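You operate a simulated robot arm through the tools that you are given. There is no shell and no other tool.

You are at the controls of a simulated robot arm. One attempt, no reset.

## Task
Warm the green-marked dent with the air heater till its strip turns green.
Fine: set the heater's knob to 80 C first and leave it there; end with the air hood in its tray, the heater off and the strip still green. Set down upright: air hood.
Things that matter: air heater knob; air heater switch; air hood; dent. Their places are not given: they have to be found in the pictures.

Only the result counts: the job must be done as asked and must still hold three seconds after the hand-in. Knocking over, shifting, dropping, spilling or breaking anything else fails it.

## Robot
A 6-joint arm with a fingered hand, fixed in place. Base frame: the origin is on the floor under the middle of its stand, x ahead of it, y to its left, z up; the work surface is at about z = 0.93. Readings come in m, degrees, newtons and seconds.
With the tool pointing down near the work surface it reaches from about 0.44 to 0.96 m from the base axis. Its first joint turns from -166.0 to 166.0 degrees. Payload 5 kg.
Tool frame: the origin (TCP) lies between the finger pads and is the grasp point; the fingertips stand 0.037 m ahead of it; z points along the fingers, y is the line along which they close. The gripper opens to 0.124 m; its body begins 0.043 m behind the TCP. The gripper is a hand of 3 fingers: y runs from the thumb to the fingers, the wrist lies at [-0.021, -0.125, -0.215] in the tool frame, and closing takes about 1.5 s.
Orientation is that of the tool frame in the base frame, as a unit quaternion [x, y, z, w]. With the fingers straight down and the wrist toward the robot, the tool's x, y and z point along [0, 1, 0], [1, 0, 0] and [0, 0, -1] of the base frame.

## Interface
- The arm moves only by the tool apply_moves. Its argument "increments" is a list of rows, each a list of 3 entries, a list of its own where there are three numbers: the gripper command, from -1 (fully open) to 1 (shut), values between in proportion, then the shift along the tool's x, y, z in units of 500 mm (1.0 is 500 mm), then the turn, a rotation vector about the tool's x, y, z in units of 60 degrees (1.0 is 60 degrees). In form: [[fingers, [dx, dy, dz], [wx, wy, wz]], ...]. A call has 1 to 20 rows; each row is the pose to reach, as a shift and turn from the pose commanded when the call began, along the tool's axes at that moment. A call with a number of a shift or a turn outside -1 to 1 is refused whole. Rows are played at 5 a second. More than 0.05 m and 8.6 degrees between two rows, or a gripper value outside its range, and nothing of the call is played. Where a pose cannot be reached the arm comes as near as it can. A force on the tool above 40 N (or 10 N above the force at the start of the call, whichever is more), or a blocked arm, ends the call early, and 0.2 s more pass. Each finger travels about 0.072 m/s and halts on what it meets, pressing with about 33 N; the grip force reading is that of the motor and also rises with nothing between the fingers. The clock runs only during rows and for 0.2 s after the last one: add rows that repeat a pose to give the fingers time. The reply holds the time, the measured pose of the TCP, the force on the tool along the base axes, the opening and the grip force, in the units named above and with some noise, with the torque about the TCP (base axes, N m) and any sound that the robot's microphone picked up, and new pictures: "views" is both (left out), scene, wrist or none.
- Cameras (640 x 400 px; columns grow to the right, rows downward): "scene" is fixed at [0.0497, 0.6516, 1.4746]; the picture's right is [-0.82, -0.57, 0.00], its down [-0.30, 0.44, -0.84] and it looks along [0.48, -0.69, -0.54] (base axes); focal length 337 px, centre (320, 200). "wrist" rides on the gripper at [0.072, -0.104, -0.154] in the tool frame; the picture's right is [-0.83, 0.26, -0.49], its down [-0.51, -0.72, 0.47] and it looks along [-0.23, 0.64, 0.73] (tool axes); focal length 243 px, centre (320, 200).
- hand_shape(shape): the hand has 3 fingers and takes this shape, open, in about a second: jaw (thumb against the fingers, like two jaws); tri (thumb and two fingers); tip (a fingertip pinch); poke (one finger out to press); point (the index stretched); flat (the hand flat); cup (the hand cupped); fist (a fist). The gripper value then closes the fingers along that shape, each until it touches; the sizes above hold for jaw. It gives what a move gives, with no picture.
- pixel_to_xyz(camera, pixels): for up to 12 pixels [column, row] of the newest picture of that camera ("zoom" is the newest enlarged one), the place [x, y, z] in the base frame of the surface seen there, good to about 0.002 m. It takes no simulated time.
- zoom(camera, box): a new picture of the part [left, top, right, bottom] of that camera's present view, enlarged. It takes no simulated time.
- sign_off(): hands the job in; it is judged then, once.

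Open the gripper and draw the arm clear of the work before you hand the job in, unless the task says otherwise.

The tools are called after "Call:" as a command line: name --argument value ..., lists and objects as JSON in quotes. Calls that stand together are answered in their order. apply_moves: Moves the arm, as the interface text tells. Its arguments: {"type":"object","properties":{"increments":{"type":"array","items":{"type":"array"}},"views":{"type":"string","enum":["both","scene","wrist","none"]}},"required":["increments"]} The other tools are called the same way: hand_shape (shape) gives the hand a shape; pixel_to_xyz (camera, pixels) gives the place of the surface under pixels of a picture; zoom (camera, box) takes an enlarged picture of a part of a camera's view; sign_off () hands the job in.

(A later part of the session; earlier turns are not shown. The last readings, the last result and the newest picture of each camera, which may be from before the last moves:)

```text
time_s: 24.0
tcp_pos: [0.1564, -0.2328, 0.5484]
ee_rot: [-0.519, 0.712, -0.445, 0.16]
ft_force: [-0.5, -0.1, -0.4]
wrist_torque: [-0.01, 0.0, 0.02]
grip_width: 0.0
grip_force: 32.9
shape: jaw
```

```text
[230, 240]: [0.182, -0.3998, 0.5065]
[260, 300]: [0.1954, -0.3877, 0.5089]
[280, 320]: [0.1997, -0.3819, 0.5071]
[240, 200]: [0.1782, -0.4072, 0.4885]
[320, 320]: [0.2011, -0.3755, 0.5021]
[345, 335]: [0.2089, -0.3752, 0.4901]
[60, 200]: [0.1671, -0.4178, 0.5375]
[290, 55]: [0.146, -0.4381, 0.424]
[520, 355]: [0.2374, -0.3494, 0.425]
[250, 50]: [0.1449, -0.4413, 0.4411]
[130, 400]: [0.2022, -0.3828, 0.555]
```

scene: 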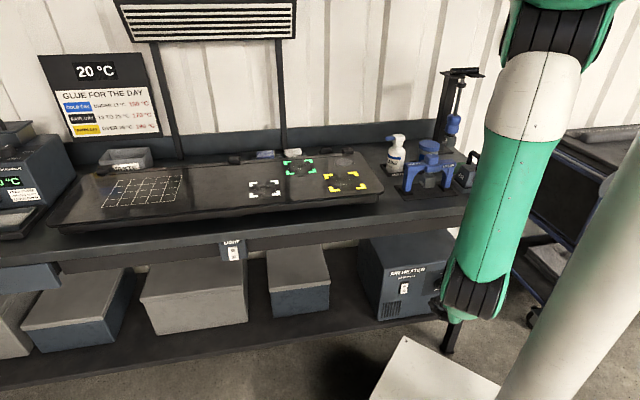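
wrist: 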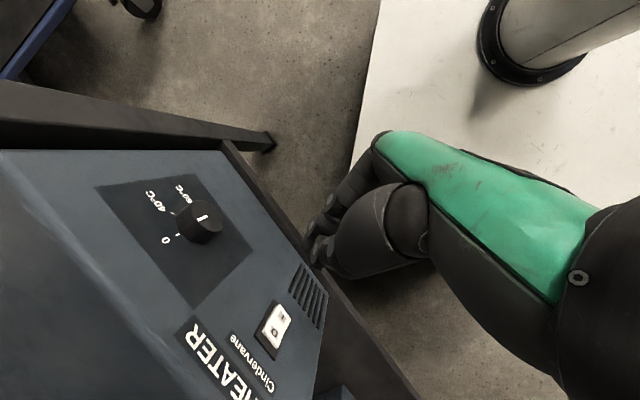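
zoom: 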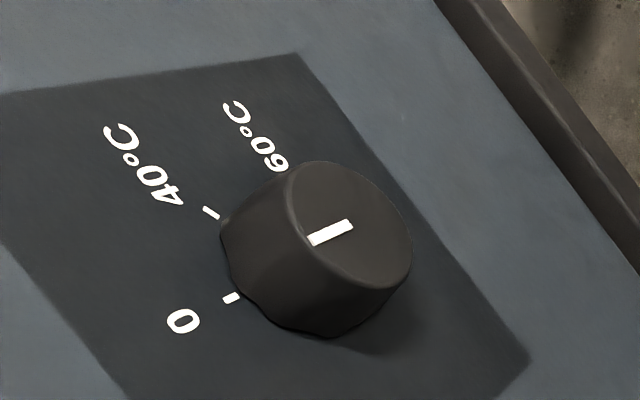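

The knob centre is about (0.19-0.20,-0.37) at z 0.491 with 19 mm radius, and its pointer is straight up at "0". I zoom the scene view to see whether the 80 C tick can be seen past the arm.

Call:
zoom --camera "scene" --box '[424, 266, 464, 291]'

Call:
zoom --camera "wrist" --box '[240, 290, 320, 340]'

```text
16.00 times, centred on (444, 278) of scene
```

zoom: 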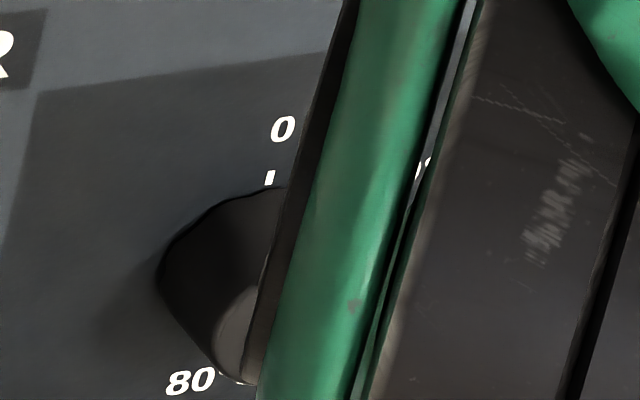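

```text
8.00 times, centred on (280, 315) of wrist
```

zoom: 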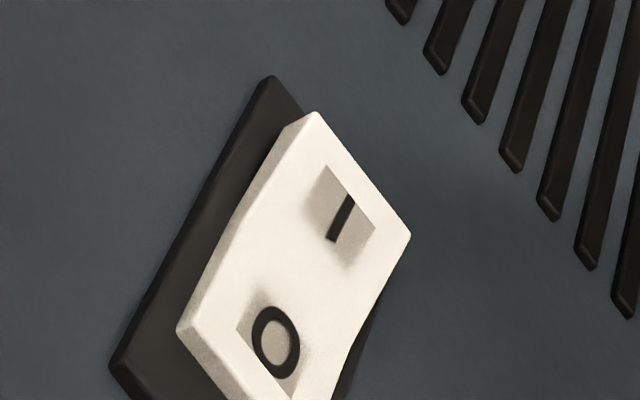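

I measure the "0" tick and the "80" label in this zoom to find the angle of the 80 C mark.

Call:
pixel_to_xyz --camera "zoom" --pixels '[[280, 315]]'

Call:
zoom --camera "scene" --box '[424, 271, 464, 296]'

```text
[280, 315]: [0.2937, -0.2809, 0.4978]
```

```text
16.00 times, centred on (444, 284) of scene
```

zoom: 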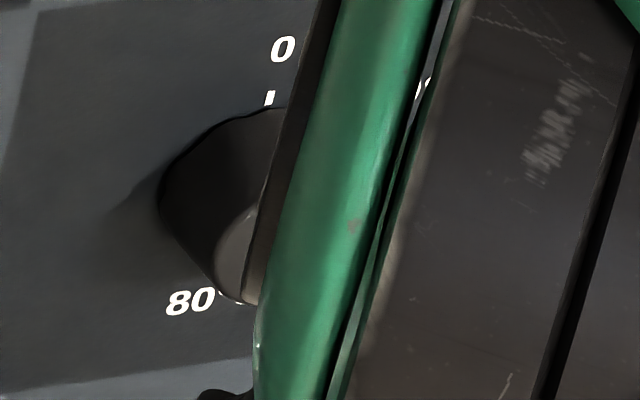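

Call:
pixel_to_xyz --camera "zoom" --pixels '[[283, 50], [269, 98], [178, 302], [203, 299], [230, 295], [165, 205], [200, 280], [25, 20], [180, 220], [240, 300]]'

```text
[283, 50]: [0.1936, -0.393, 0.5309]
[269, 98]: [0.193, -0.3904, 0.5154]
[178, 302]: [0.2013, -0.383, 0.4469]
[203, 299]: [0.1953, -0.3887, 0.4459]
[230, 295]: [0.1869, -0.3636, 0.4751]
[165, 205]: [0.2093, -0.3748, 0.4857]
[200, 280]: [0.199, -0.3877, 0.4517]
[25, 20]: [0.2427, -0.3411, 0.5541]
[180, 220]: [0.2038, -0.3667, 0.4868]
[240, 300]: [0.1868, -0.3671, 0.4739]
```

The 80 C label lies straight below the knob's axis, so the knob needs a 180 degree turn clockwise. I look at the hand's fingertip pinch shape to see how it would fit the knob.

Call:
hand_shape --shape "tip"

Call:
zoom --camera "wrist" --box '[220, 60, 620, 310]'

Call:
zoom --camera "scene" --box '[400, 250, 520, 350]'

```text
time_s: 24.9
tcp_pos: [0.1587, -0.2326, 0.547]
ee_rot: [-0.52, 0.713, -0.443, 0.16]
ft_force: [1.1, 0.1, -0.1]
wrist_torque: [-0.02, 0.0, -0.02]
grip_width: 0.1235
grip_force: 0.2
shape: tip
```

```text
1.60 times, centred on (420, 185) of wrist
```

zoom: 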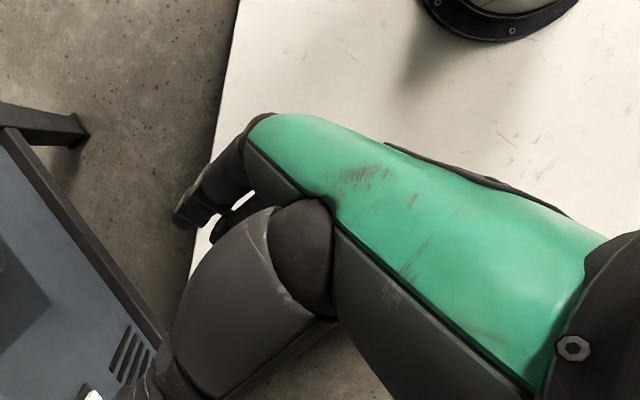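

```text
4.00 times, centred on (460, 300) of scene
```

zoom: 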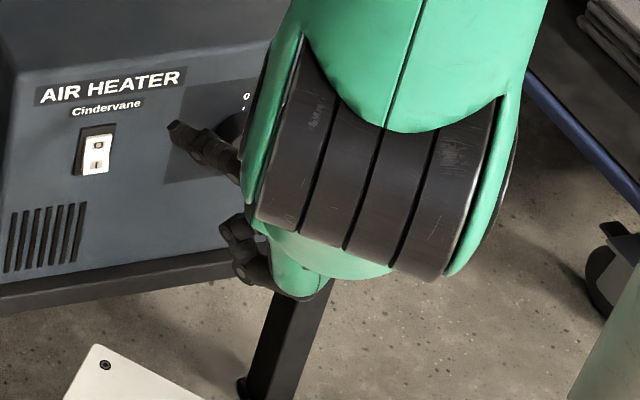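

The thumb is stretched toward the panel at zoom (190,150). I take fresh pictures without moving to measure where the fingertips are.

Call:
apply_moves --increments '[[-1, [0, 0, 0], [0, 0, 0]]]' --views "both"

```text
time_s: 25.3
tcp_pos: [0.1569, -0.2321, 0.5479]
ee_rot: [-0.519, 0.713, -0.443, 0.158]
ft_force: [-0.3, 0.0, 1.0]
wrist_torque: [0.01, 0.0, -0.01]
grip_width: 0.1237
grip_force: 0.0
shape: tip
```

scene: 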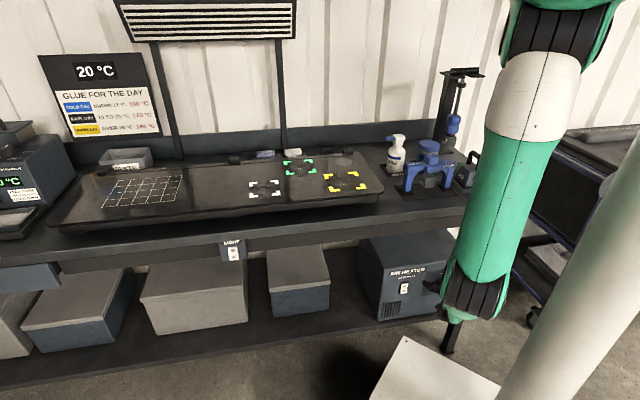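
wrist: 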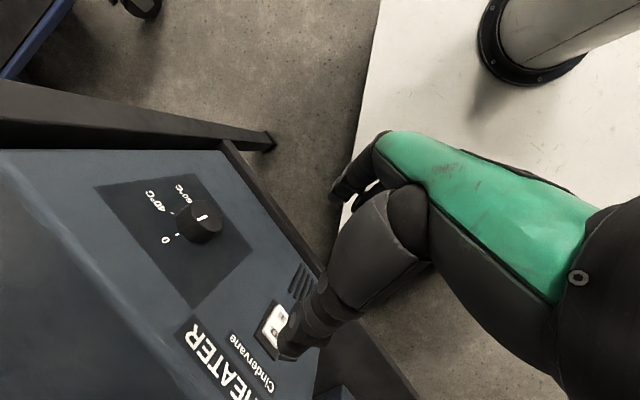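

The thumb's tip appears at wrist pixel (290,350) and the fingers near (345,185). I measure those points.

Call:
pixel_to_xyz --camera "wrist" --pixels '[[284, 355], [295, 340], [315, 310], [350, 290], [338, 195], [352, 175], [350, 205], [375, 150], [405, 215], [360, 188]]'

Call:
zoom --camera "wrist" --box '[250, 120, 450, 370]'

```text
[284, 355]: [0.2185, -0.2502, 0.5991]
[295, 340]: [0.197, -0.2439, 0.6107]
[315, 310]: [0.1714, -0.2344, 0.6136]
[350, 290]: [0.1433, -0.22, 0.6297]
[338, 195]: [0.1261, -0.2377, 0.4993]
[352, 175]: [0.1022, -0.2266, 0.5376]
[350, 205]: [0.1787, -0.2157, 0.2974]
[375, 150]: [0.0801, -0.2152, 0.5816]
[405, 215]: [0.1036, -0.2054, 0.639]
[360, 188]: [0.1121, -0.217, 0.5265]
```

```text
1.60 times, centred on (350, 245) of wrist
```

zoom: 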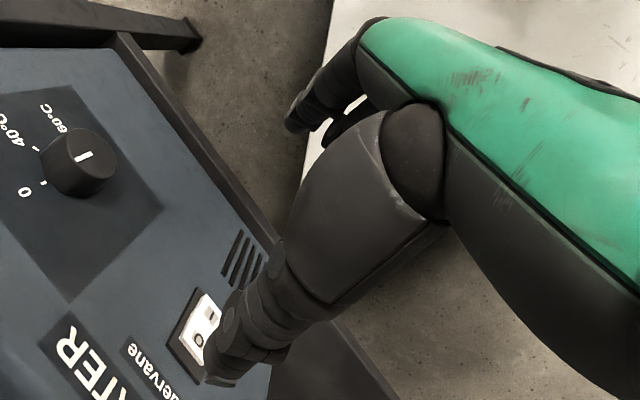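

Thumb tip is about 79 mm to the -y side and the fingers about 57 mm to the +y side of the grasp point. I close the pinch in free air to see how the tips meet.

Call:
apply_moves --increments '[[1, [0, 0, 0], [0, 0, 0]], [1, [0, 0, 0], [0, 0, 0]], [1, [0, 0, 0], [0, 0, 0]], [1, [0, 0, 0], [0, 0, 0]], [1, [0, 0, 0], [0, 0, 0]], [1, [0, 0, 0], [0, 0, 0]], [1, [0, 0, 0], [0, 0, 0]]]' --views "both"

Call:
zoom --camera "wrist" --box '[270, 120, 430, 300]'

Call:
zoom --camera "scene" --box '[410, 260, 490, 330]'

```text
time_s: 26.9
tcp_pos: [0.1577, -0.2318, 0.5476]
ee_rot: [-0.52, 0.713, -0.444, 0.159]
ft_force: [0.1, -0.4, 0.1]
wrist_torque: [-0.02, 0.02, -0.04]
grip_width: 0.0
grip_force: 33.2
shape: tip
```

scene: 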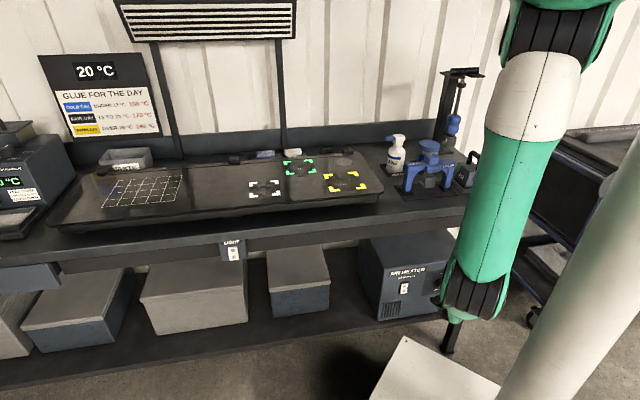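
wrist: 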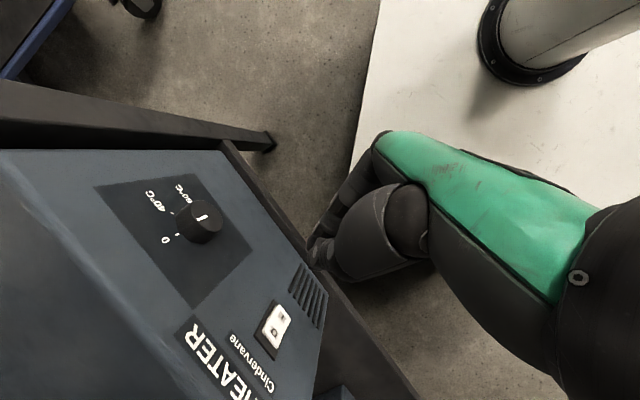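

```text
2.22 times, centred on (350, 210) of wrist
```

zoom: 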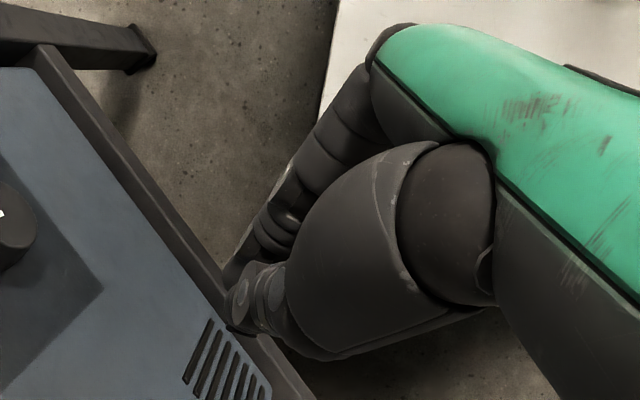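

```text
5.71 times, centred on (450, 295) of scene
```

zoom: 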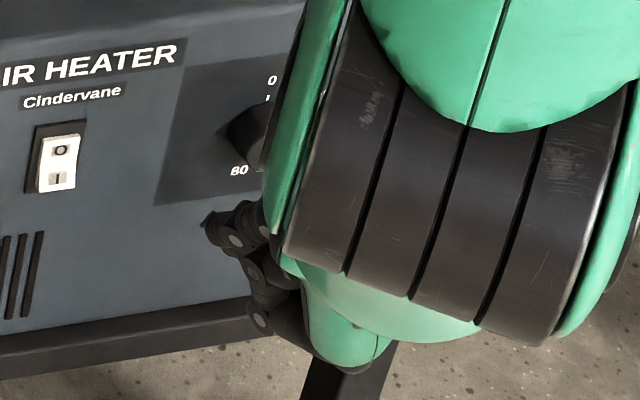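

I measure the closed fingertips' location in the tool frame from the scene zoom.

Call:
pixel_to_xyz --camera "zoom" --pixels '[[213, 228], [225, 220], [240, 245], [245, 215], [252, 270], [275, 300], [262, 322], [265, 285], [218, 235], [300, 340]]'

Call:
pixel_to_xyz --camera "wrist" --pixels '[[311, 240], [316, 262], [312, 250], [320, 232], [328, 240], [335, 205], [330, 225], [308, 245]]'

```text
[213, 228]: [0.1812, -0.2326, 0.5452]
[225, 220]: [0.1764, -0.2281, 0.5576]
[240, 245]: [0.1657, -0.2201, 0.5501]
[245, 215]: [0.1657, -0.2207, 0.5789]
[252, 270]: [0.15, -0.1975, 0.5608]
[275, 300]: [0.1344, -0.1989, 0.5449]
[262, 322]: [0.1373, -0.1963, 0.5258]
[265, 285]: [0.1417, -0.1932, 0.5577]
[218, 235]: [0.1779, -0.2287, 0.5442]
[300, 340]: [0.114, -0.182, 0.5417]
```

```text
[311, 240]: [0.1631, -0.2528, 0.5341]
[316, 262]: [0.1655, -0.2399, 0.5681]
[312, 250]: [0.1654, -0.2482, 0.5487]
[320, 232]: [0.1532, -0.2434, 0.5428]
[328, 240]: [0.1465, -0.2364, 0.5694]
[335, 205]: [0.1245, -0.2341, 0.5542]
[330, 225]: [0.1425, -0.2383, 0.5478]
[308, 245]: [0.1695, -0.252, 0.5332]
```

In the pinch shape only thumb and index meet (x half-width about 10 mm), which suits the knob. I turn the hand so its closing line is horizontal and the fingers point 60 degrees down, 8 cm in front of the knob.

Call:
apply_moves --increments '[[1, [0.0169, 0.0098, 0.0071], [-0.0386, -0.0247, -0.0971]], [1, [0.0338, 0.0196, 0.0141], [-0.0771, -0.0493, -0.1942]], [1, [0.0507, 0.0293, 0.0212], [-0.1157, -0.074, -0.2913]], [1, [0.0676, 0.0391, 0.0283], [-0.1542, -0.0987, -0.3884]], [1, [0.0844, 0.0489, 0.0353], [-0.1928, -0.1233, -0.4856]], [1, [0.1013, 0.0587, 0.0424], [-0.2313, -0.148, -0.5827]], [1, [0.1182, 0.0684, 0.0495], [-0.2699, -0.1727, -0.6798]], [1, [0.1351, 0.0782, 0.0565], [-0.3084, -0.1973, -0.7769]], [1, [0.152, 0.088, 0.0636], [-0.347, -0.222, -0.874]]]' --views "both"

```text
time_s: 28.9
tcp_pos: [0.1201, -0.3114, 0.5144]
ee_rot: [0.845, -0.454, 0.275, 0.067]
ft_force: [0.1, 0.2, 0.2]
wrist_torque: [-0.02, -0.01, 0.01]
grip_width: 0.0002
grip_force: 32.9
shape: tip
```

scene: 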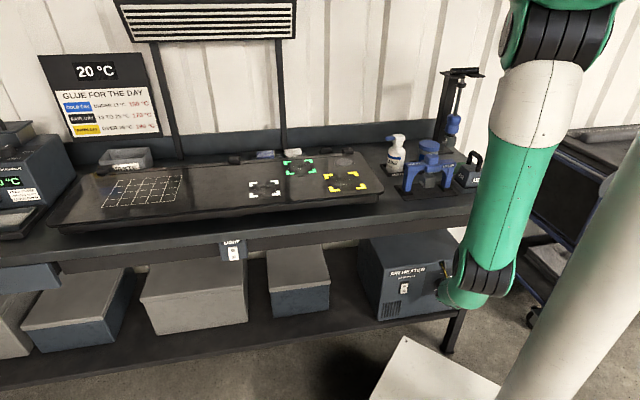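
wrist: 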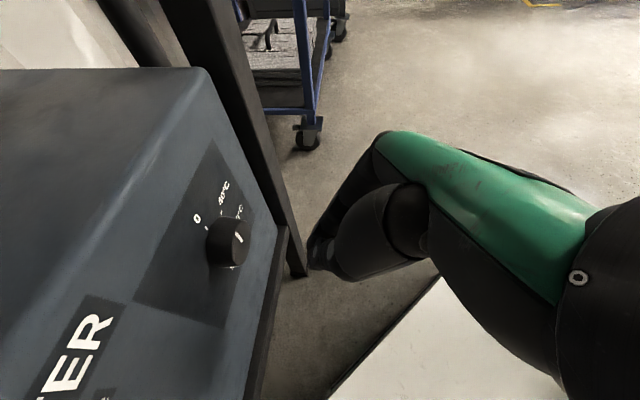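

The hand is in front of the knob (seen at wrist pixel (230,240)). I finish the remaining 10 degrees of the turn and open the pinch.

Call:
apply_moves --increments '[[-1, [0, 0, 0], [-0.03, -0.02, -0.077]], [-1, [0, 0, 0], [-0.061, -0.039, -0.154]], [-1, [0, 0, 0], [-0.061, -0.039, -0.154]], [-1, [0, 0, 0], [-0.061, -0.039, -0.154]], [-1, [0, 0, 0], [-0.061, -0.039, -0.154]], [-1, [0, 0, 0], [-0.061, -0.039, -0.154]]]' --views "both"

Call:
zoom --camera "wrist" --box '[160, 130, 440, 330]'

```text
time_s: 30.3
tcp_pos: [0.1194, -0.3108, 0.5155]
ee_rot: [0.881, -0.396, 0.238, 0.106]
ft_force: [0.9, 0.3, 0.0]
wrist_torque: [-0.04, 0.0, 0.0]
grip_width: 0.1236
grip_force: 0.0
shape: tip
```

scene: 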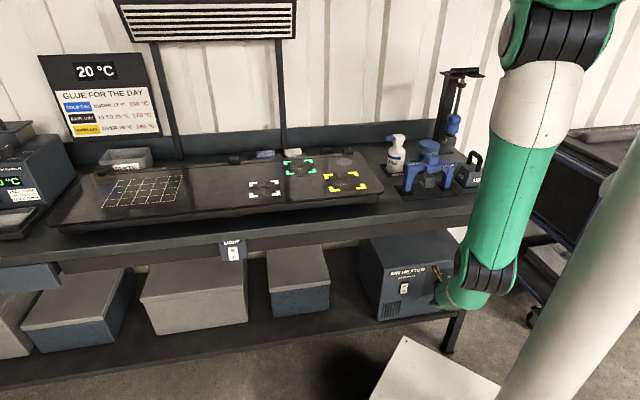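
wrist: 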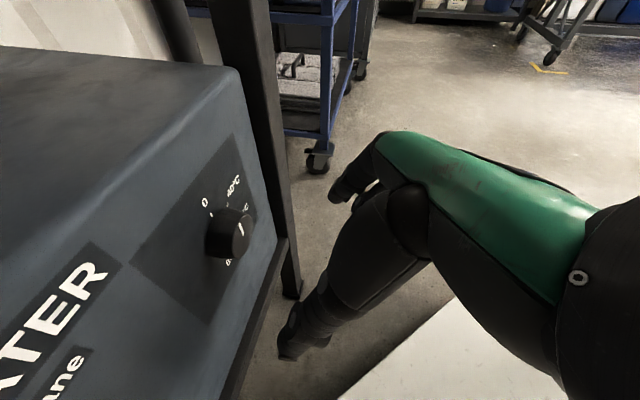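

```text
2.00 times, centred on (300, 230) of wrist
```

zoom: 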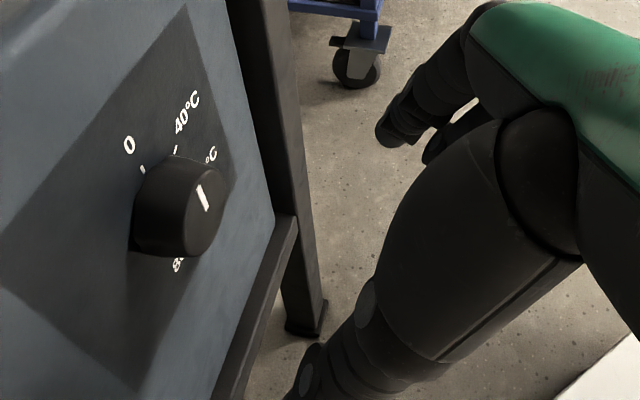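

The pinch is open on both sides of the knob's line, thumb at wrist (290,350) and index at (338,192). I measure the tips against the knob.

Call:
pixel_to_xyz --camera "wrist" --pixels '[[282, 354], [300, 350], [295, 320], [325, 290], [334, 195], [345, 200], [335, 185], [358, 205], [370, 185], [240, 232], [225, 215], [232, 245]]'

```text
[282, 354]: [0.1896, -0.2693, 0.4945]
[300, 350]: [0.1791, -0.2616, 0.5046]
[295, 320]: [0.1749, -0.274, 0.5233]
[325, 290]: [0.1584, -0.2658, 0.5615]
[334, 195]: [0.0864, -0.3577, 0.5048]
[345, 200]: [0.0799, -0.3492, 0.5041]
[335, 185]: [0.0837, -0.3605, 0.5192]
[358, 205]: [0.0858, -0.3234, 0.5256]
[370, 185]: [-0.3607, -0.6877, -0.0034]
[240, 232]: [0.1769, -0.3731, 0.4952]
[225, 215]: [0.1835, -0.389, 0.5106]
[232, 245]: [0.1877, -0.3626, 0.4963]
```

Thumb and index straddle the knob's axis evenly. I move straight in toward the panel by 7.7 cm with the pinch open.

Call:
apply_moves --increments '[[-1, [0.0326, 0, 0.0207], [0, 0, 0]], [-1, [0.0652, -0.001, 0.0413], [0, 0, 0]], [-1, [0.0978, -0.001, 0.062], [0, 0, 0]], [-1, [0.1304, -0.002, 0.0826], [0, 0, 0]], [-1, [0.1304, -0.002, 0.0826], [0, 0, 0]]]' --views "both"

Call:
zoom --camera "wrist" --box '[160, 130, 440, 330]'

Call:
zoom --camera "scene" --box '[410, 250, 490, 320]'

```text
time_s: 31.5
tcp_pos: [0.17, -0.3702, 0.5134]
ee_rot: [0.881, -0.396, 0.238, 0.106]
ft_force: [-0.1, -0.5, 0.4]
wrist_torque: [0.01, 0.03, 0.02]
grip_width: 0.1237
grip_force: 0.1
shape: tip
```

scene: 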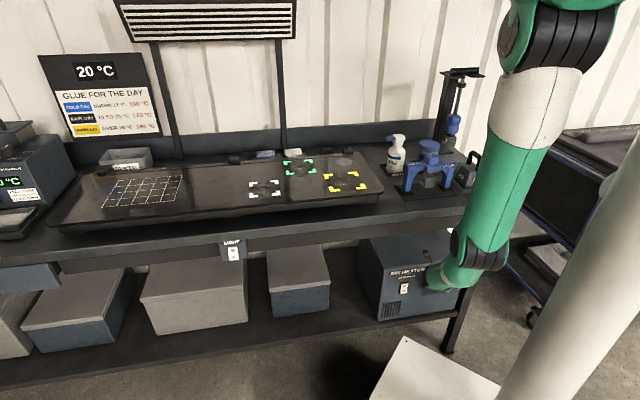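
wrist: 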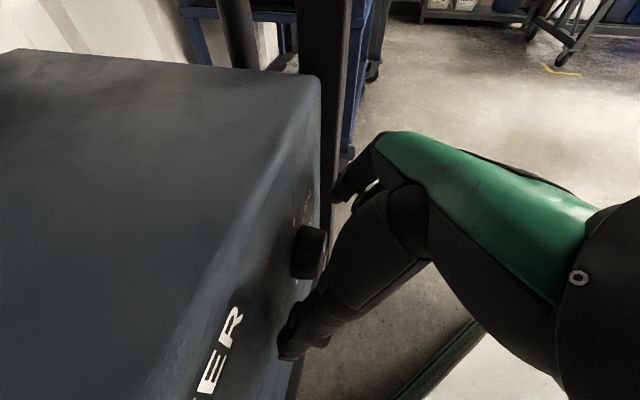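

```text
2.00 times, centred on (300, 230) of wrist
```

zoom: 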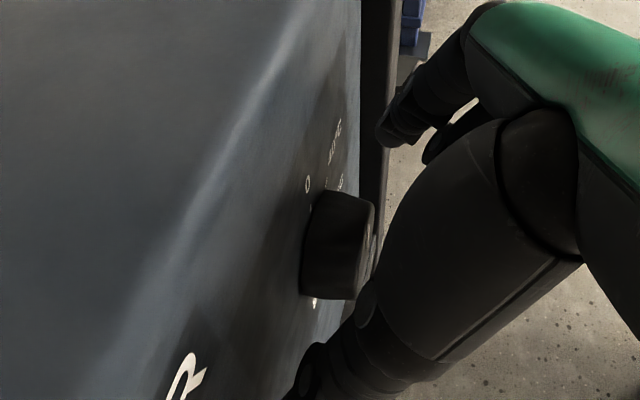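

```text
5.71 times, centred on (450, 285) of scene
```

zoom: 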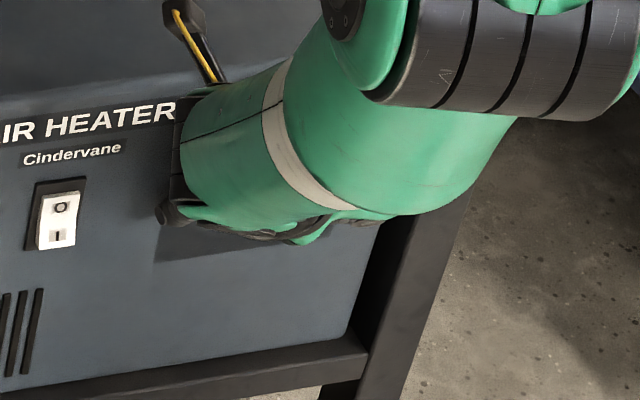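

No contact force on the way in; the knob sits between thumb and index in the wrist view at (310,250). I close the pinch onto the knob.

Call:
apply_moves --increments '[[1, [0, 0, 0], [0, 0, 0]], [1, [0, 0, 0], [0, 0, 0]], [1, [0, 0, 0], [0, 0, 0]], [1, [0, 0, 0], [0, 0, 0]], [1, [0, 0, 0], [0, 0, 0]], [1, [0, 0, 0], [0, 0, 0]], [1, [0, 0, 0], [0, 0, 0]], [1, [0, 0, 0], [0, 0, 0]]]' --views "wrist"

Call:
zoom --camera "wrist" --box '[220, 150, 400, 310]'

```text
time_s: 33.3
tcp_pos: [0.171, -0.3692, 0.5132]
ee_rot: [0.88, -0.396, 0.238, 0.106]
ft_force: [-0.1, 0.9, 0.6]
wrist_torque: [0.02, -0.01, 0.01]
grip_width: 0.037
grip_force: 32.6
shape: tip
```

wrist: 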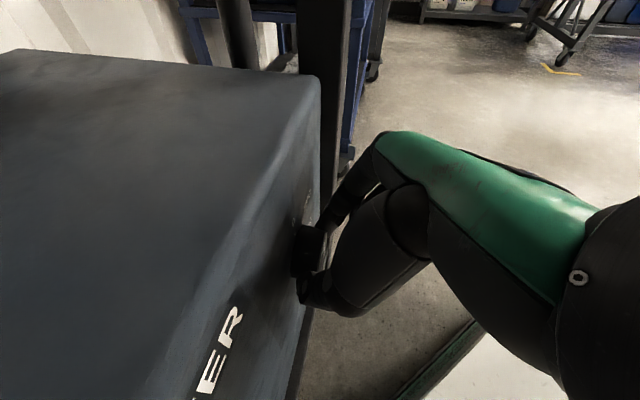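

```text
2.50 times, centred on (310, 230) of wrist
```

zoom: 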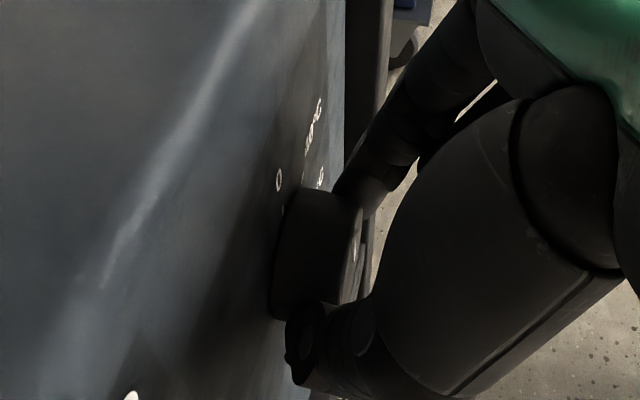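

The pinch stopped at 37 mm, the knob's diameter, so it is held. I now turn the hand clockwise about the knob's axis by 45 degrees.

Call:
apply_moves --increments '[[1, [-0.0002, 0.0057, 0.0003], [0.108, 0, 0.0629]], [1, [-0.0008, 0.0114, 0.0013], [0.2161, 0, 0.1258]], [1, [-0.0017, 0.0168, 0.0029], [0.3242, 0, 0.1886]], [1, [-0.003, 0.022, 0.0051], [0.4323, 0, 0.2515]], [1, [-0.0046, 0.0268, 0.0079], [0.5403, 0, 0.3144]], [1, [-0.0065, 0.0311, 0.0112], [0.6484, 0, 0.3773]]]' --views "both"

Call:
zoom --camera "wrist" --box '[220, 150, 400, 310]'

```text
time_s: 34.4
tcp_pos: [0.1561, -0.3762, 0.5073]
ee_rot: [0.824, -0.444, 0.326, -0.132]
ft_force: [-15.3, 7.7, 20.2]
wrist_torque: [0.26, -0.13, -0.03]
grip_width: 0.0409
grip_force: 32.6
shape: tip
stopped in row 5: the force on the tool passed its limit at 47 N (the readings are from after the stop); the commanded pose is now the measured one
```

scene: 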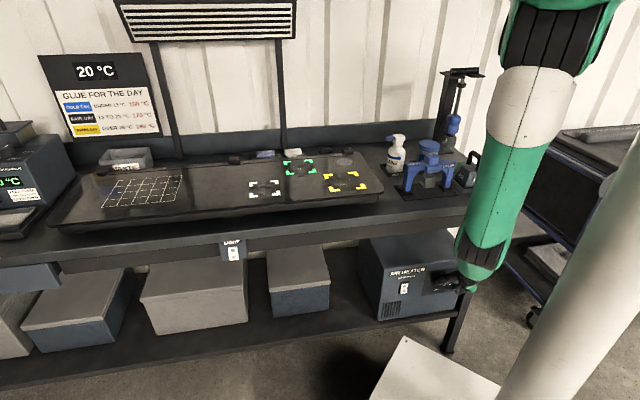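
wrist: 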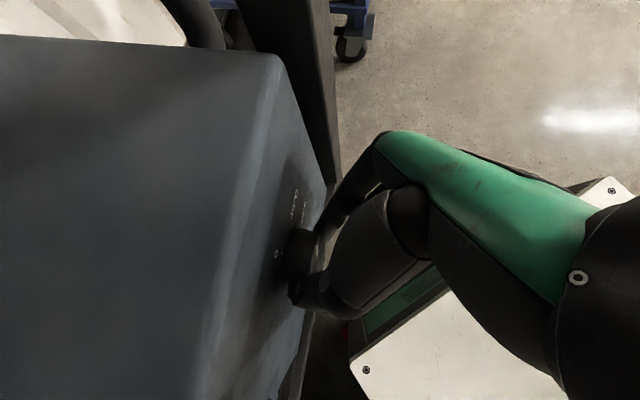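

```text
2.50 times, centred on (310, 230) of wrist
```

zoom: 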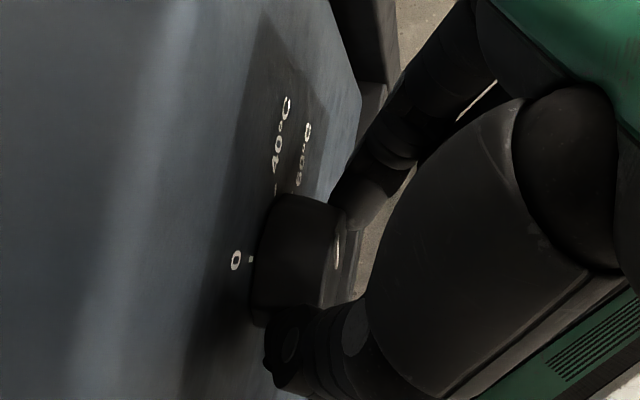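

The turn stopped at about 31 degrees with 47 N; the grip opened to 41 mm. I zoom closer to see whether the pointer moved.

Call:
zoom --camera "wrist" --box '[265, 180, 345, 290]'

```text
3.64 times, centred on (305, 235) of wrist
```

zoom: 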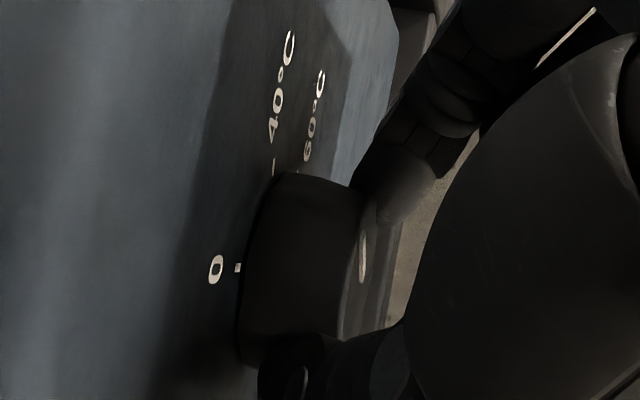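

I measure the pointer's two ends on the knob's front in this zoom.

Call:
pixel_to_xyz --camera "zoom" --pixels '[[361, 233], [362, 257], [363, 281], [350, 200], [350, 325], [300, 180], [290, 250], [375, 230], [400, 190], [290, 380], [238, 268], [272, 165]]'

```text
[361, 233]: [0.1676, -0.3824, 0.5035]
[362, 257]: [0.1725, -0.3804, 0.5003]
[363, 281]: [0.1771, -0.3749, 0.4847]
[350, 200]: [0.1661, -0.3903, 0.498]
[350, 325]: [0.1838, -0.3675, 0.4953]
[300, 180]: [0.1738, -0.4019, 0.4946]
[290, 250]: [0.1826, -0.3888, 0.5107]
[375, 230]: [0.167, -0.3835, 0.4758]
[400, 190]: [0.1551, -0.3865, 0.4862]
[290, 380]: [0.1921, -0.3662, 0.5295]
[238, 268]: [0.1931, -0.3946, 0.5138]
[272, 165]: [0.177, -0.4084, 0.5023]
```

The pointer moved about 35-45 degrees clockwise, so the grip works, but the pivot was slightly off and forces built up. I open the pinch and read the forces.

Call:
apply_moves --increments '[[-1, [0, 0, 0], [0, 0, 0]], [-1, [0, 0, 0], [0, 0, 0]], [-1, [0, 0, 0], [0, 0, 0]], [-1, [0, 0, 0], [0, 0, 0]], [-1, [0, 0, 0], [0, 0, 0]]]' --views "wrist"

Call:
zoom --camera "wrist" --box '[265, 180, 345, 290]'

```text
time_s: 35.6
tcp_pos: [0.157, -0.3773, 0.5063]
ee_rot: [0.824, -0.444, 0.326, -0.133]
ft_force: [-0.5, -0.5, 0.0]
wrist_torque: [-0.01, 0.01, -0.03]
grip_width: 0.1235
grip_force: 0.1
shape: tip
```

wrist: 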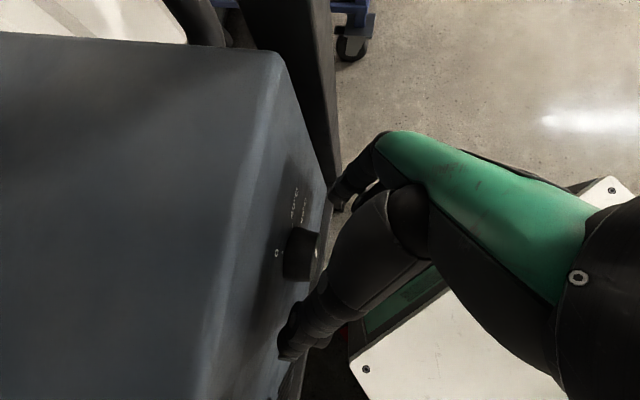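

```text
3.64 times, centred on (305, 235) of wrist
```

zoom: 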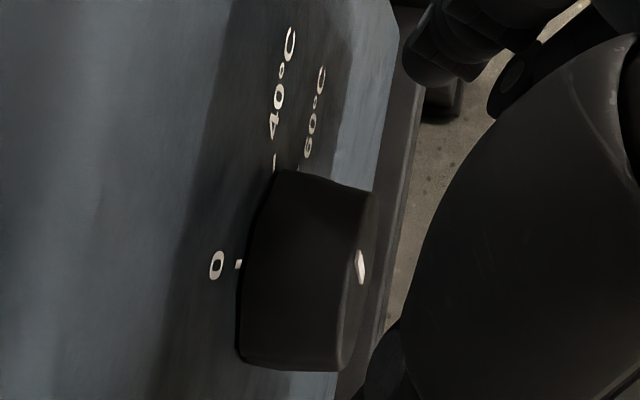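

The forces vanished, and the pointer's look changed a little. I measure it again.

Call:
pixel_to_xyz --camera "zoom" --pixels '[[358, 253], [361, 267], [363, 281], [350, 200], [345, 350], [365, 230], [370, 215], [355, 320], [345, 230], [300, 180], [250, 350]]'

```text
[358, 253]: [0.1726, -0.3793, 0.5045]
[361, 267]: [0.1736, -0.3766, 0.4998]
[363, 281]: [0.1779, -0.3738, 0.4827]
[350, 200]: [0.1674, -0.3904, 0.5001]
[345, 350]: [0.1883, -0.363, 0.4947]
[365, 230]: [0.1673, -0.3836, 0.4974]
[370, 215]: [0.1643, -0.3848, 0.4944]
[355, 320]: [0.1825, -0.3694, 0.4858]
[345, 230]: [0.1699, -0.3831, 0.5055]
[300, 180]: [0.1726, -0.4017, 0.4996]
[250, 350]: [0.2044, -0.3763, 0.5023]
```

The knob now points to roughly 25-30 degrees. I turn the open hand back to just short of horizontal, keeping it around the knob's axis, to take a fresh grip.

Call:
apply_moves --increments '[[-1, [-0.0009, -0.0078, 0.0013], [-0.1033, 0, -0.0578]], [-1, [-0.0018, -0.0157, 0.0026], [-0.2066, 0, -0.1156]], [-1, [-0.0026, -0.0235, 0.004], [-0.31, 0, -0.1734]], [-1, [-0.0035, -0.0314, 0.0053], [-0.4133, 0.001, -0.2312]], [-1, [-0.0044, -0.0392, 0.0066], [-0.5166, 0.001, -0.289]], [-1, [-0.0044, -0.0392, 0.0066], [-0.5166, 0.001, -0.289]]]' --views "wrist"

Call:
zoom --camera "wrist" --box '[265, 180, 345, 290]'

```text
time_s: 37.0
tcp_pos: [0.1693, -0.3642, 0.5139]
ee_rot: [0.886, -0.386, 0.212, 0.143]
ft_force: [0.2, 0.0, -0.3]
wrist_torque: [0.0, 0.01, 0.0]
grip_width: 0.1238
grip_force: 0.1
shape: tip
```

wrist: 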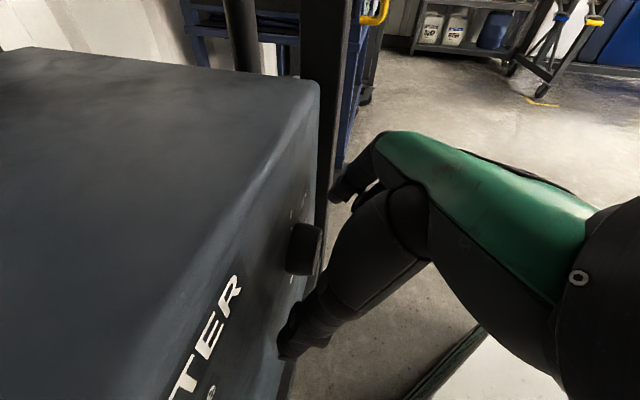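

```text
3.64 times, centred on (305, 235) of wrist
```

zoom: 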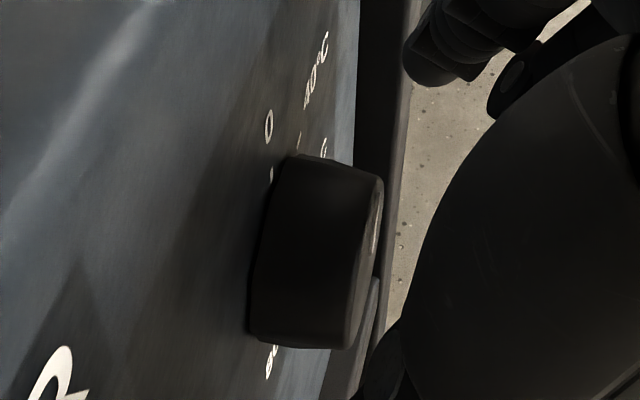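

The hand is back at about -5 degrees around the knob with no force. I close again and then turn slowly clockwise by 30 degrees in small steps.

Call:
apply_moves --increments '[[1, [0, 0, 0], [0, 0, 0]], [1, [0, 0, 0], [0, 0, 0]], [1, [0, 0, 0], [0, 0, 0]], [1, [0, 0, 0], [0, 0, 0]], [1, [0, 0, 0], [0, 0, 0]], [1, [0, 0, 0], [0, 0, 0]], [1, [0, 0, 0], [0, 0, 0]], [1, [0, 0, 0], [0, 0, 0]], [1, [-0.0001, 0.002, 0.0002], [0.0364, 0, 0.0203]], [1, [-0.0002, 0.0041, 0.0003], [0.0727, 0, 0.0407]], [1, [-0.0005, 0.0081, 0.001], [0.1455, 0, 0.0813]], [1, [-0.0011, 0.012, 0.0019], [0.2182, 0, 0.122]], [1, [-0.0017, 0.0158, 0.0031], [0.2909, 0, 0.1627]], [1, [-0.0026, 0.0195, 0.0046], [0.3636, 0, 0.2033]], [1, [-0.0036, 0.0231, 0.0064], [0.4364, 0, 0.244]]]' --views "wrist"

Call:
zoom --camera "wrist" --box '[265, 180, 345, 290]'

```text
time_s: 40.2
tcp_pos: [0.1615, -0.3728, 0.511]
ee_rot: [0.84, -0.437, 0.31, -0.09]
ft_force: [-5.0, -2.2, 2.0]
wrist_torque: [-0.06, 0.14, -0.1]
grip_width: 0.0366
grip_force: 32.9
shape: tip
```

wrist: 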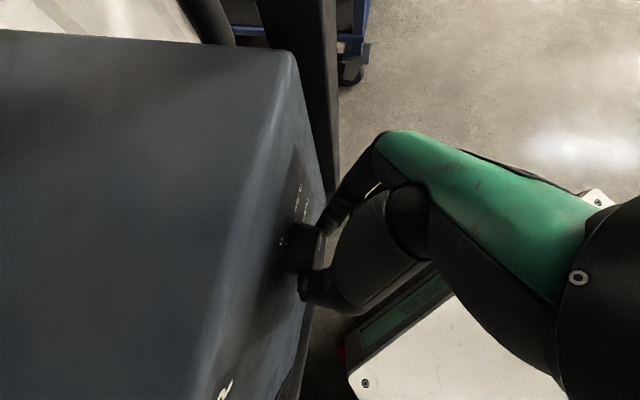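

```text
3.64 times, centred on (305, 235) of wrist
```

zoom: 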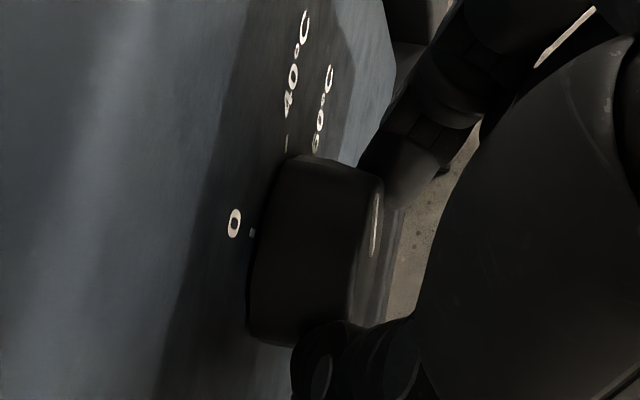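

The knob turned smoothly with only about 5 N. I continue 25 degrees more on this grip, then release.

Call:
apply_moves --increments '[[1, [-0.0002, 0.004, 0.0003], [0.0728, 0, 0.0406]], [1, [-0.0005, 0.008, 0.0009], [0.1456, 0, 0.0813]], [1, [-0.001, 0.0119, 0.0018], [0.2184, 0, 0.1219]], [1, [-0.0017, 0.0157, 0.003], [0.2912, 0, 0.1625]], [1, [-0.0025, 0.0193, 0.0044], [0.364, 0, 0.2032]], [1, [-0.0025, 0.0193, 0.0044], [0.364, 0, 0.2032]]]' --views "wrist"

Call:
zoom --camera "wrist" --box '[265, 180, 345, 290]'

```text
time_s: 41.6
tcp_pos: [0.1554, -0.3779, 0.5049]
ee_rot: [0.756, -0.457, 0.376, -0.28]
ft_force: [-12.0, -1.3, 9.2]
wrist_torque: [0.1, 0.07, -0.06]
grip_width: 0.0369
grip_force: 33.1
shape: tip
```

wrist: 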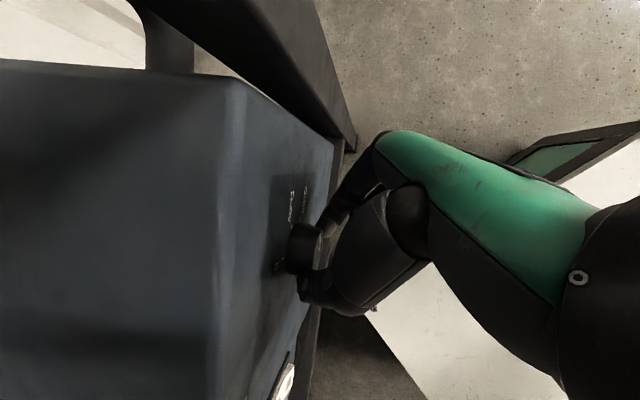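

```text
3.64 times, centred on (305, 235) of wrist
```

zoom: 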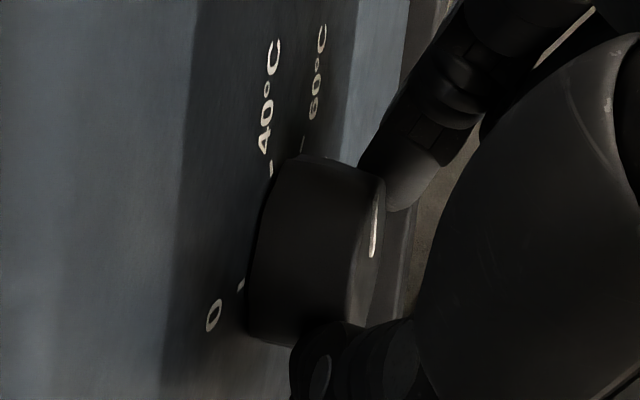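

Pointer and fingers moved together, so the knob should be near 80 degrees. I release, turn the hand back by 56 degrees around the knob, and grip again.

Call:
apply_moves --increments '[[-0.3, [0, 0, 0], [0, 0, 0]], [-0.3, [0, 0, 0], [0, 0, 0]], [-0.3, [0, 0, 0], [0, 0, 0]], [-0.3, [-0.0002, -0.0055, 0.0003], [-0.1019, 0, -0.0569]], [-0.3, [-0.0007, -0.0109, 0.0012], [-0.2037, 0, -0.1139]], [-0.3, [-0.0015, -0.0161, 0.0026], [-0.3056, 0, -0.1708]], [-0.3, [-0.0026, -0.0211, 0.0046], [-0.4074, 0, -0.2277]], [-0.3, [-0.004, -0.0258, 0.0071], [-0.5093, 0, -0.2847]], [-0.3, [-0.0056, -0.0301, 0.0101], [-0.6111, 0, -0.3416]], [-0.3, [-0.0076, -0.034, 0.0135], [-0.713, 0, -0.3985]], [-0.3, [-0.0097, -0.0373, 0.0173], [-0.8148, 0, -0.4555]], [-0.3, [-0.0097, -0.0373, 0.0173], [-0.8148, 0, -0.4555]]]' --views "wrist"

Call:
zoom --camera "wrist" --box '[265, 180, 345, 290]'

```text
time_s: 44.2
tcp_pos: [0.1693, -0.3631, 0.5117]
ee_rot: [0.887, -0.383, 0.21, 0.149]
ft_force: [-0.4, 0.2, -0.2]
wrist_torque: [-0.02, 0.01, -0.03]
grip_width: 0.0804
grip_force: 0.1
shape: tip
```

wrist: 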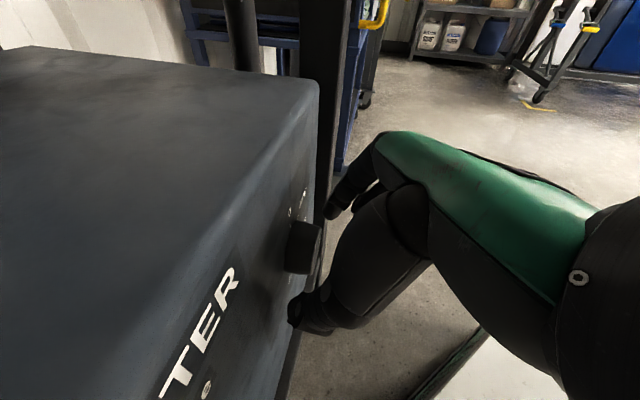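

```text
3.64 times, centred on (305, 235) of wrist
```

zoom: 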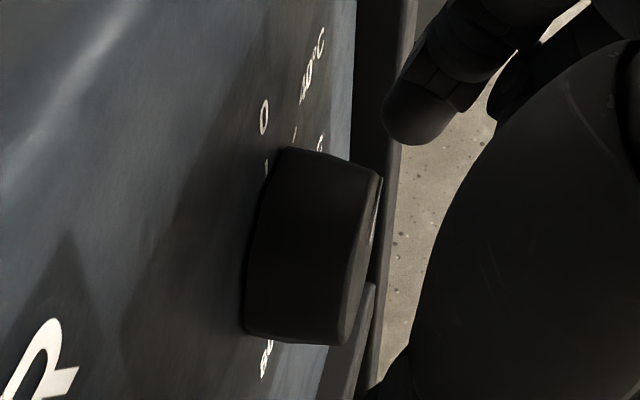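

The hand is back and open to 80 mm around the knob. I close and turn clockwise by 55 degrees in small steps.

Call:
apply_moves --increments '[[1, [0, 0, 0], [0, 0, 0]], [1, [0, 0, 0], [0, 0, 0]], [1, [0, 0, 0], [0, 0, 0]], [1, [0, 0, 0], [0, 0, 0]], [1, [0, 0, 0], [0, 0, 0]], [1, [-0.0001, 0.0039, 0.0001], [0.0728, 0, 0.0407]], [1, [-0.0003, 0.0077, 0.0006], [0.1455, 0, 0.0813]], [1, [-0.0007, 0.0115, 0.0013], [0.2183, 0, 0.122]], [1, [-0.0013, 0.0152, 0.0023], [0.291, 0, 0.1627]], [1, [-0.002, 0.0188, 0.0036], [0.3638, 0, 0.2033]], [1, [-0.0029, 0.0222, 0.0052], [0.4365, 0, 0.244]], [1, [-0.0039, 0.0255, 0.007], [0.5093, 0, 0.2847]], [1, [-0.0051, 0.0285, 0.0091], [0.582, 0, 0.3253]], [1, [-0.0063, 0.0314, 0.0114], [0.6548, 0, 0.366]], [1, [-0.0077, 0.034, 0.0138], [0.7275, 0, 0.4067]], [1, [-0.0092, 0.0364, 0.0165], [0.8003, 0, 0.4473]], [1, [-0.0092, 0.0364, 0.0165], [0.8003, 0, 0.4473]]]' --views "wrist"

Call:
zoom --camera "wrist" --box '[265, 180, 345, 290]'

```text
time_s: 47.8
tcp_pos: [0.1556, -0.3761, 0.5046]
ee_rot: [0.761, -0.456, 0.373, -0.272]
ft_force: [-13.2, 11.5, 3.8]
wrist_torque: [0.36, 0.32, 0.05]
grip_width: 0.0355
grip_force: 33.1
shape: tip
```

wrist: 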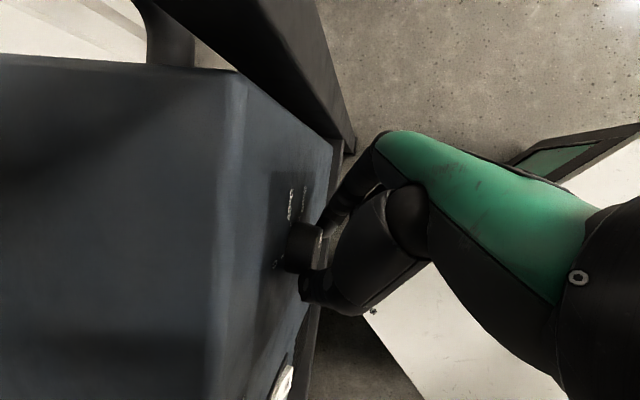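

```text
3.64 times, centred on (305, 235) of wrist
```

zoom: 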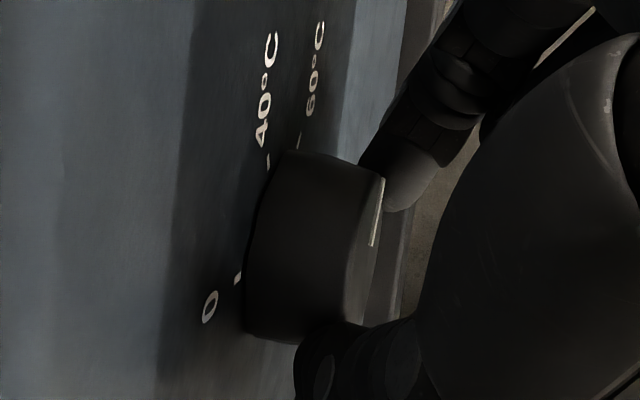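

The knob should be near 135 degrees now. I release it and back off 8 cm to look at the dial from the front.

Call:
apply_moves --increments '[[-0.3, [0, 0, 0], [0, 0, 0]], [-0.3, [0, 0, 0], [0, 0, 0]], [-0.3, [0, 0, 0], [0, 0, 0]], [-0.3, [-0.035, 0, -0.0195], [0, 0, 0]], [-0.3, [-0.07, 0, -0.039], [0, 0, 0]], [-0.3, [-0.105, 0, -0.0585], [0, 0, 0]], [-0.3, [-0.14, 0, -0.078], [0, 0, 0]], [-0.3, [-0.14, 0, -0.078], [0, 0, 0]]]' --views "wrist"

Call:
zoom --camera "wrist" --box '[140, 130, 340, 330]'

```text
time_s: 49.6
tcp_pos: [0.1028, -0.3154, 0.5071]
ee_rot: [0.761, -0.456, 0.373, -0.273]
ft_force: [-0.4, -0.9, -0.1]
wrist_torque: [0.02, -0.01, -0.03]
grip_width: 0.0802
grip_force: 0.1
shape: tip
```

wrist: 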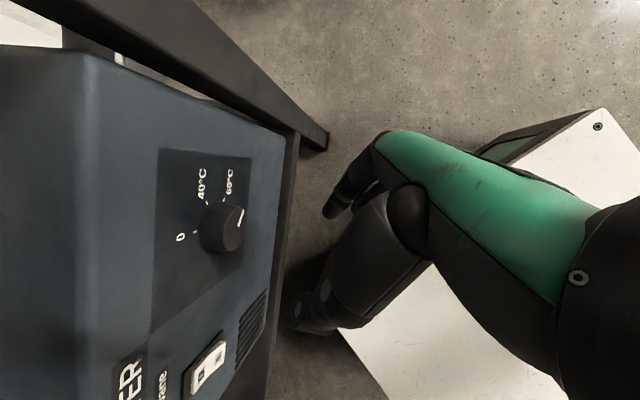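

```text
2.00 times, centred on (240, 230) of wrist
```

zoom: 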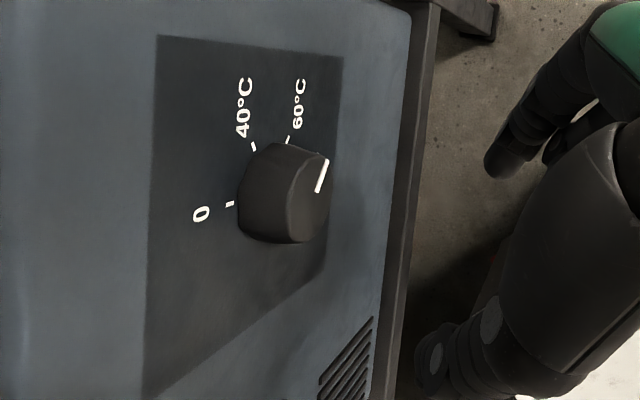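

The dial is clearly visible: 0 tick at (230,204), 40 at (253,146), 60 at (288,139), pointer from (318,190) to (326,162). I measure the pointer's angle.

Call:
pixel_to_xyz --camera "zoom" --pixels '[[319, 188], [322, 177], [326, 164], [230, 204], [253, 146], [288, 139], [290, 200], [315, 235], [300, 160], [330, 200]]'

Call:
zoom --camera "wrist" --box '[190, 180, 260, 270]'

```text
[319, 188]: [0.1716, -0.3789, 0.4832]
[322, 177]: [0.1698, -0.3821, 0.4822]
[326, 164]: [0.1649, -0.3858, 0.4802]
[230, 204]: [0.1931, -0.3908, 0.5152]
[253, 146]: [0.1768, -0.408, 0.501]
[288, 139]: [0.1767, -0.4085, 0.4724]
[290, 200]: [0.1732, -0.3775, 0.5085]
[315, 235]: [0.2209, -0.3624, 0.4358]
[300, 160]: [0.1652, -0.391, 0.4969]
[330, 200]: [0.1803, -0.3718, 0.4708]
```

```text
4.44 times, centred on (225, 225) of wrist
```

zoom: 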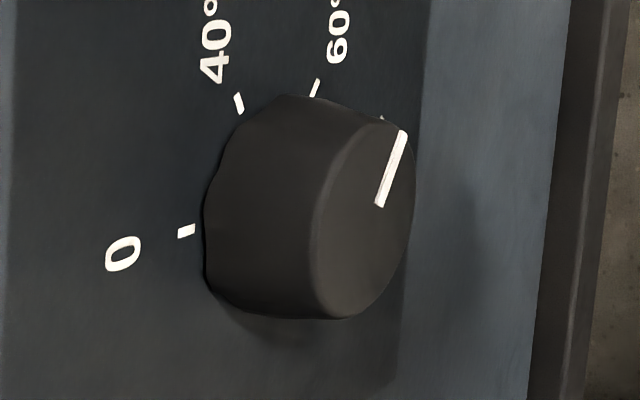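

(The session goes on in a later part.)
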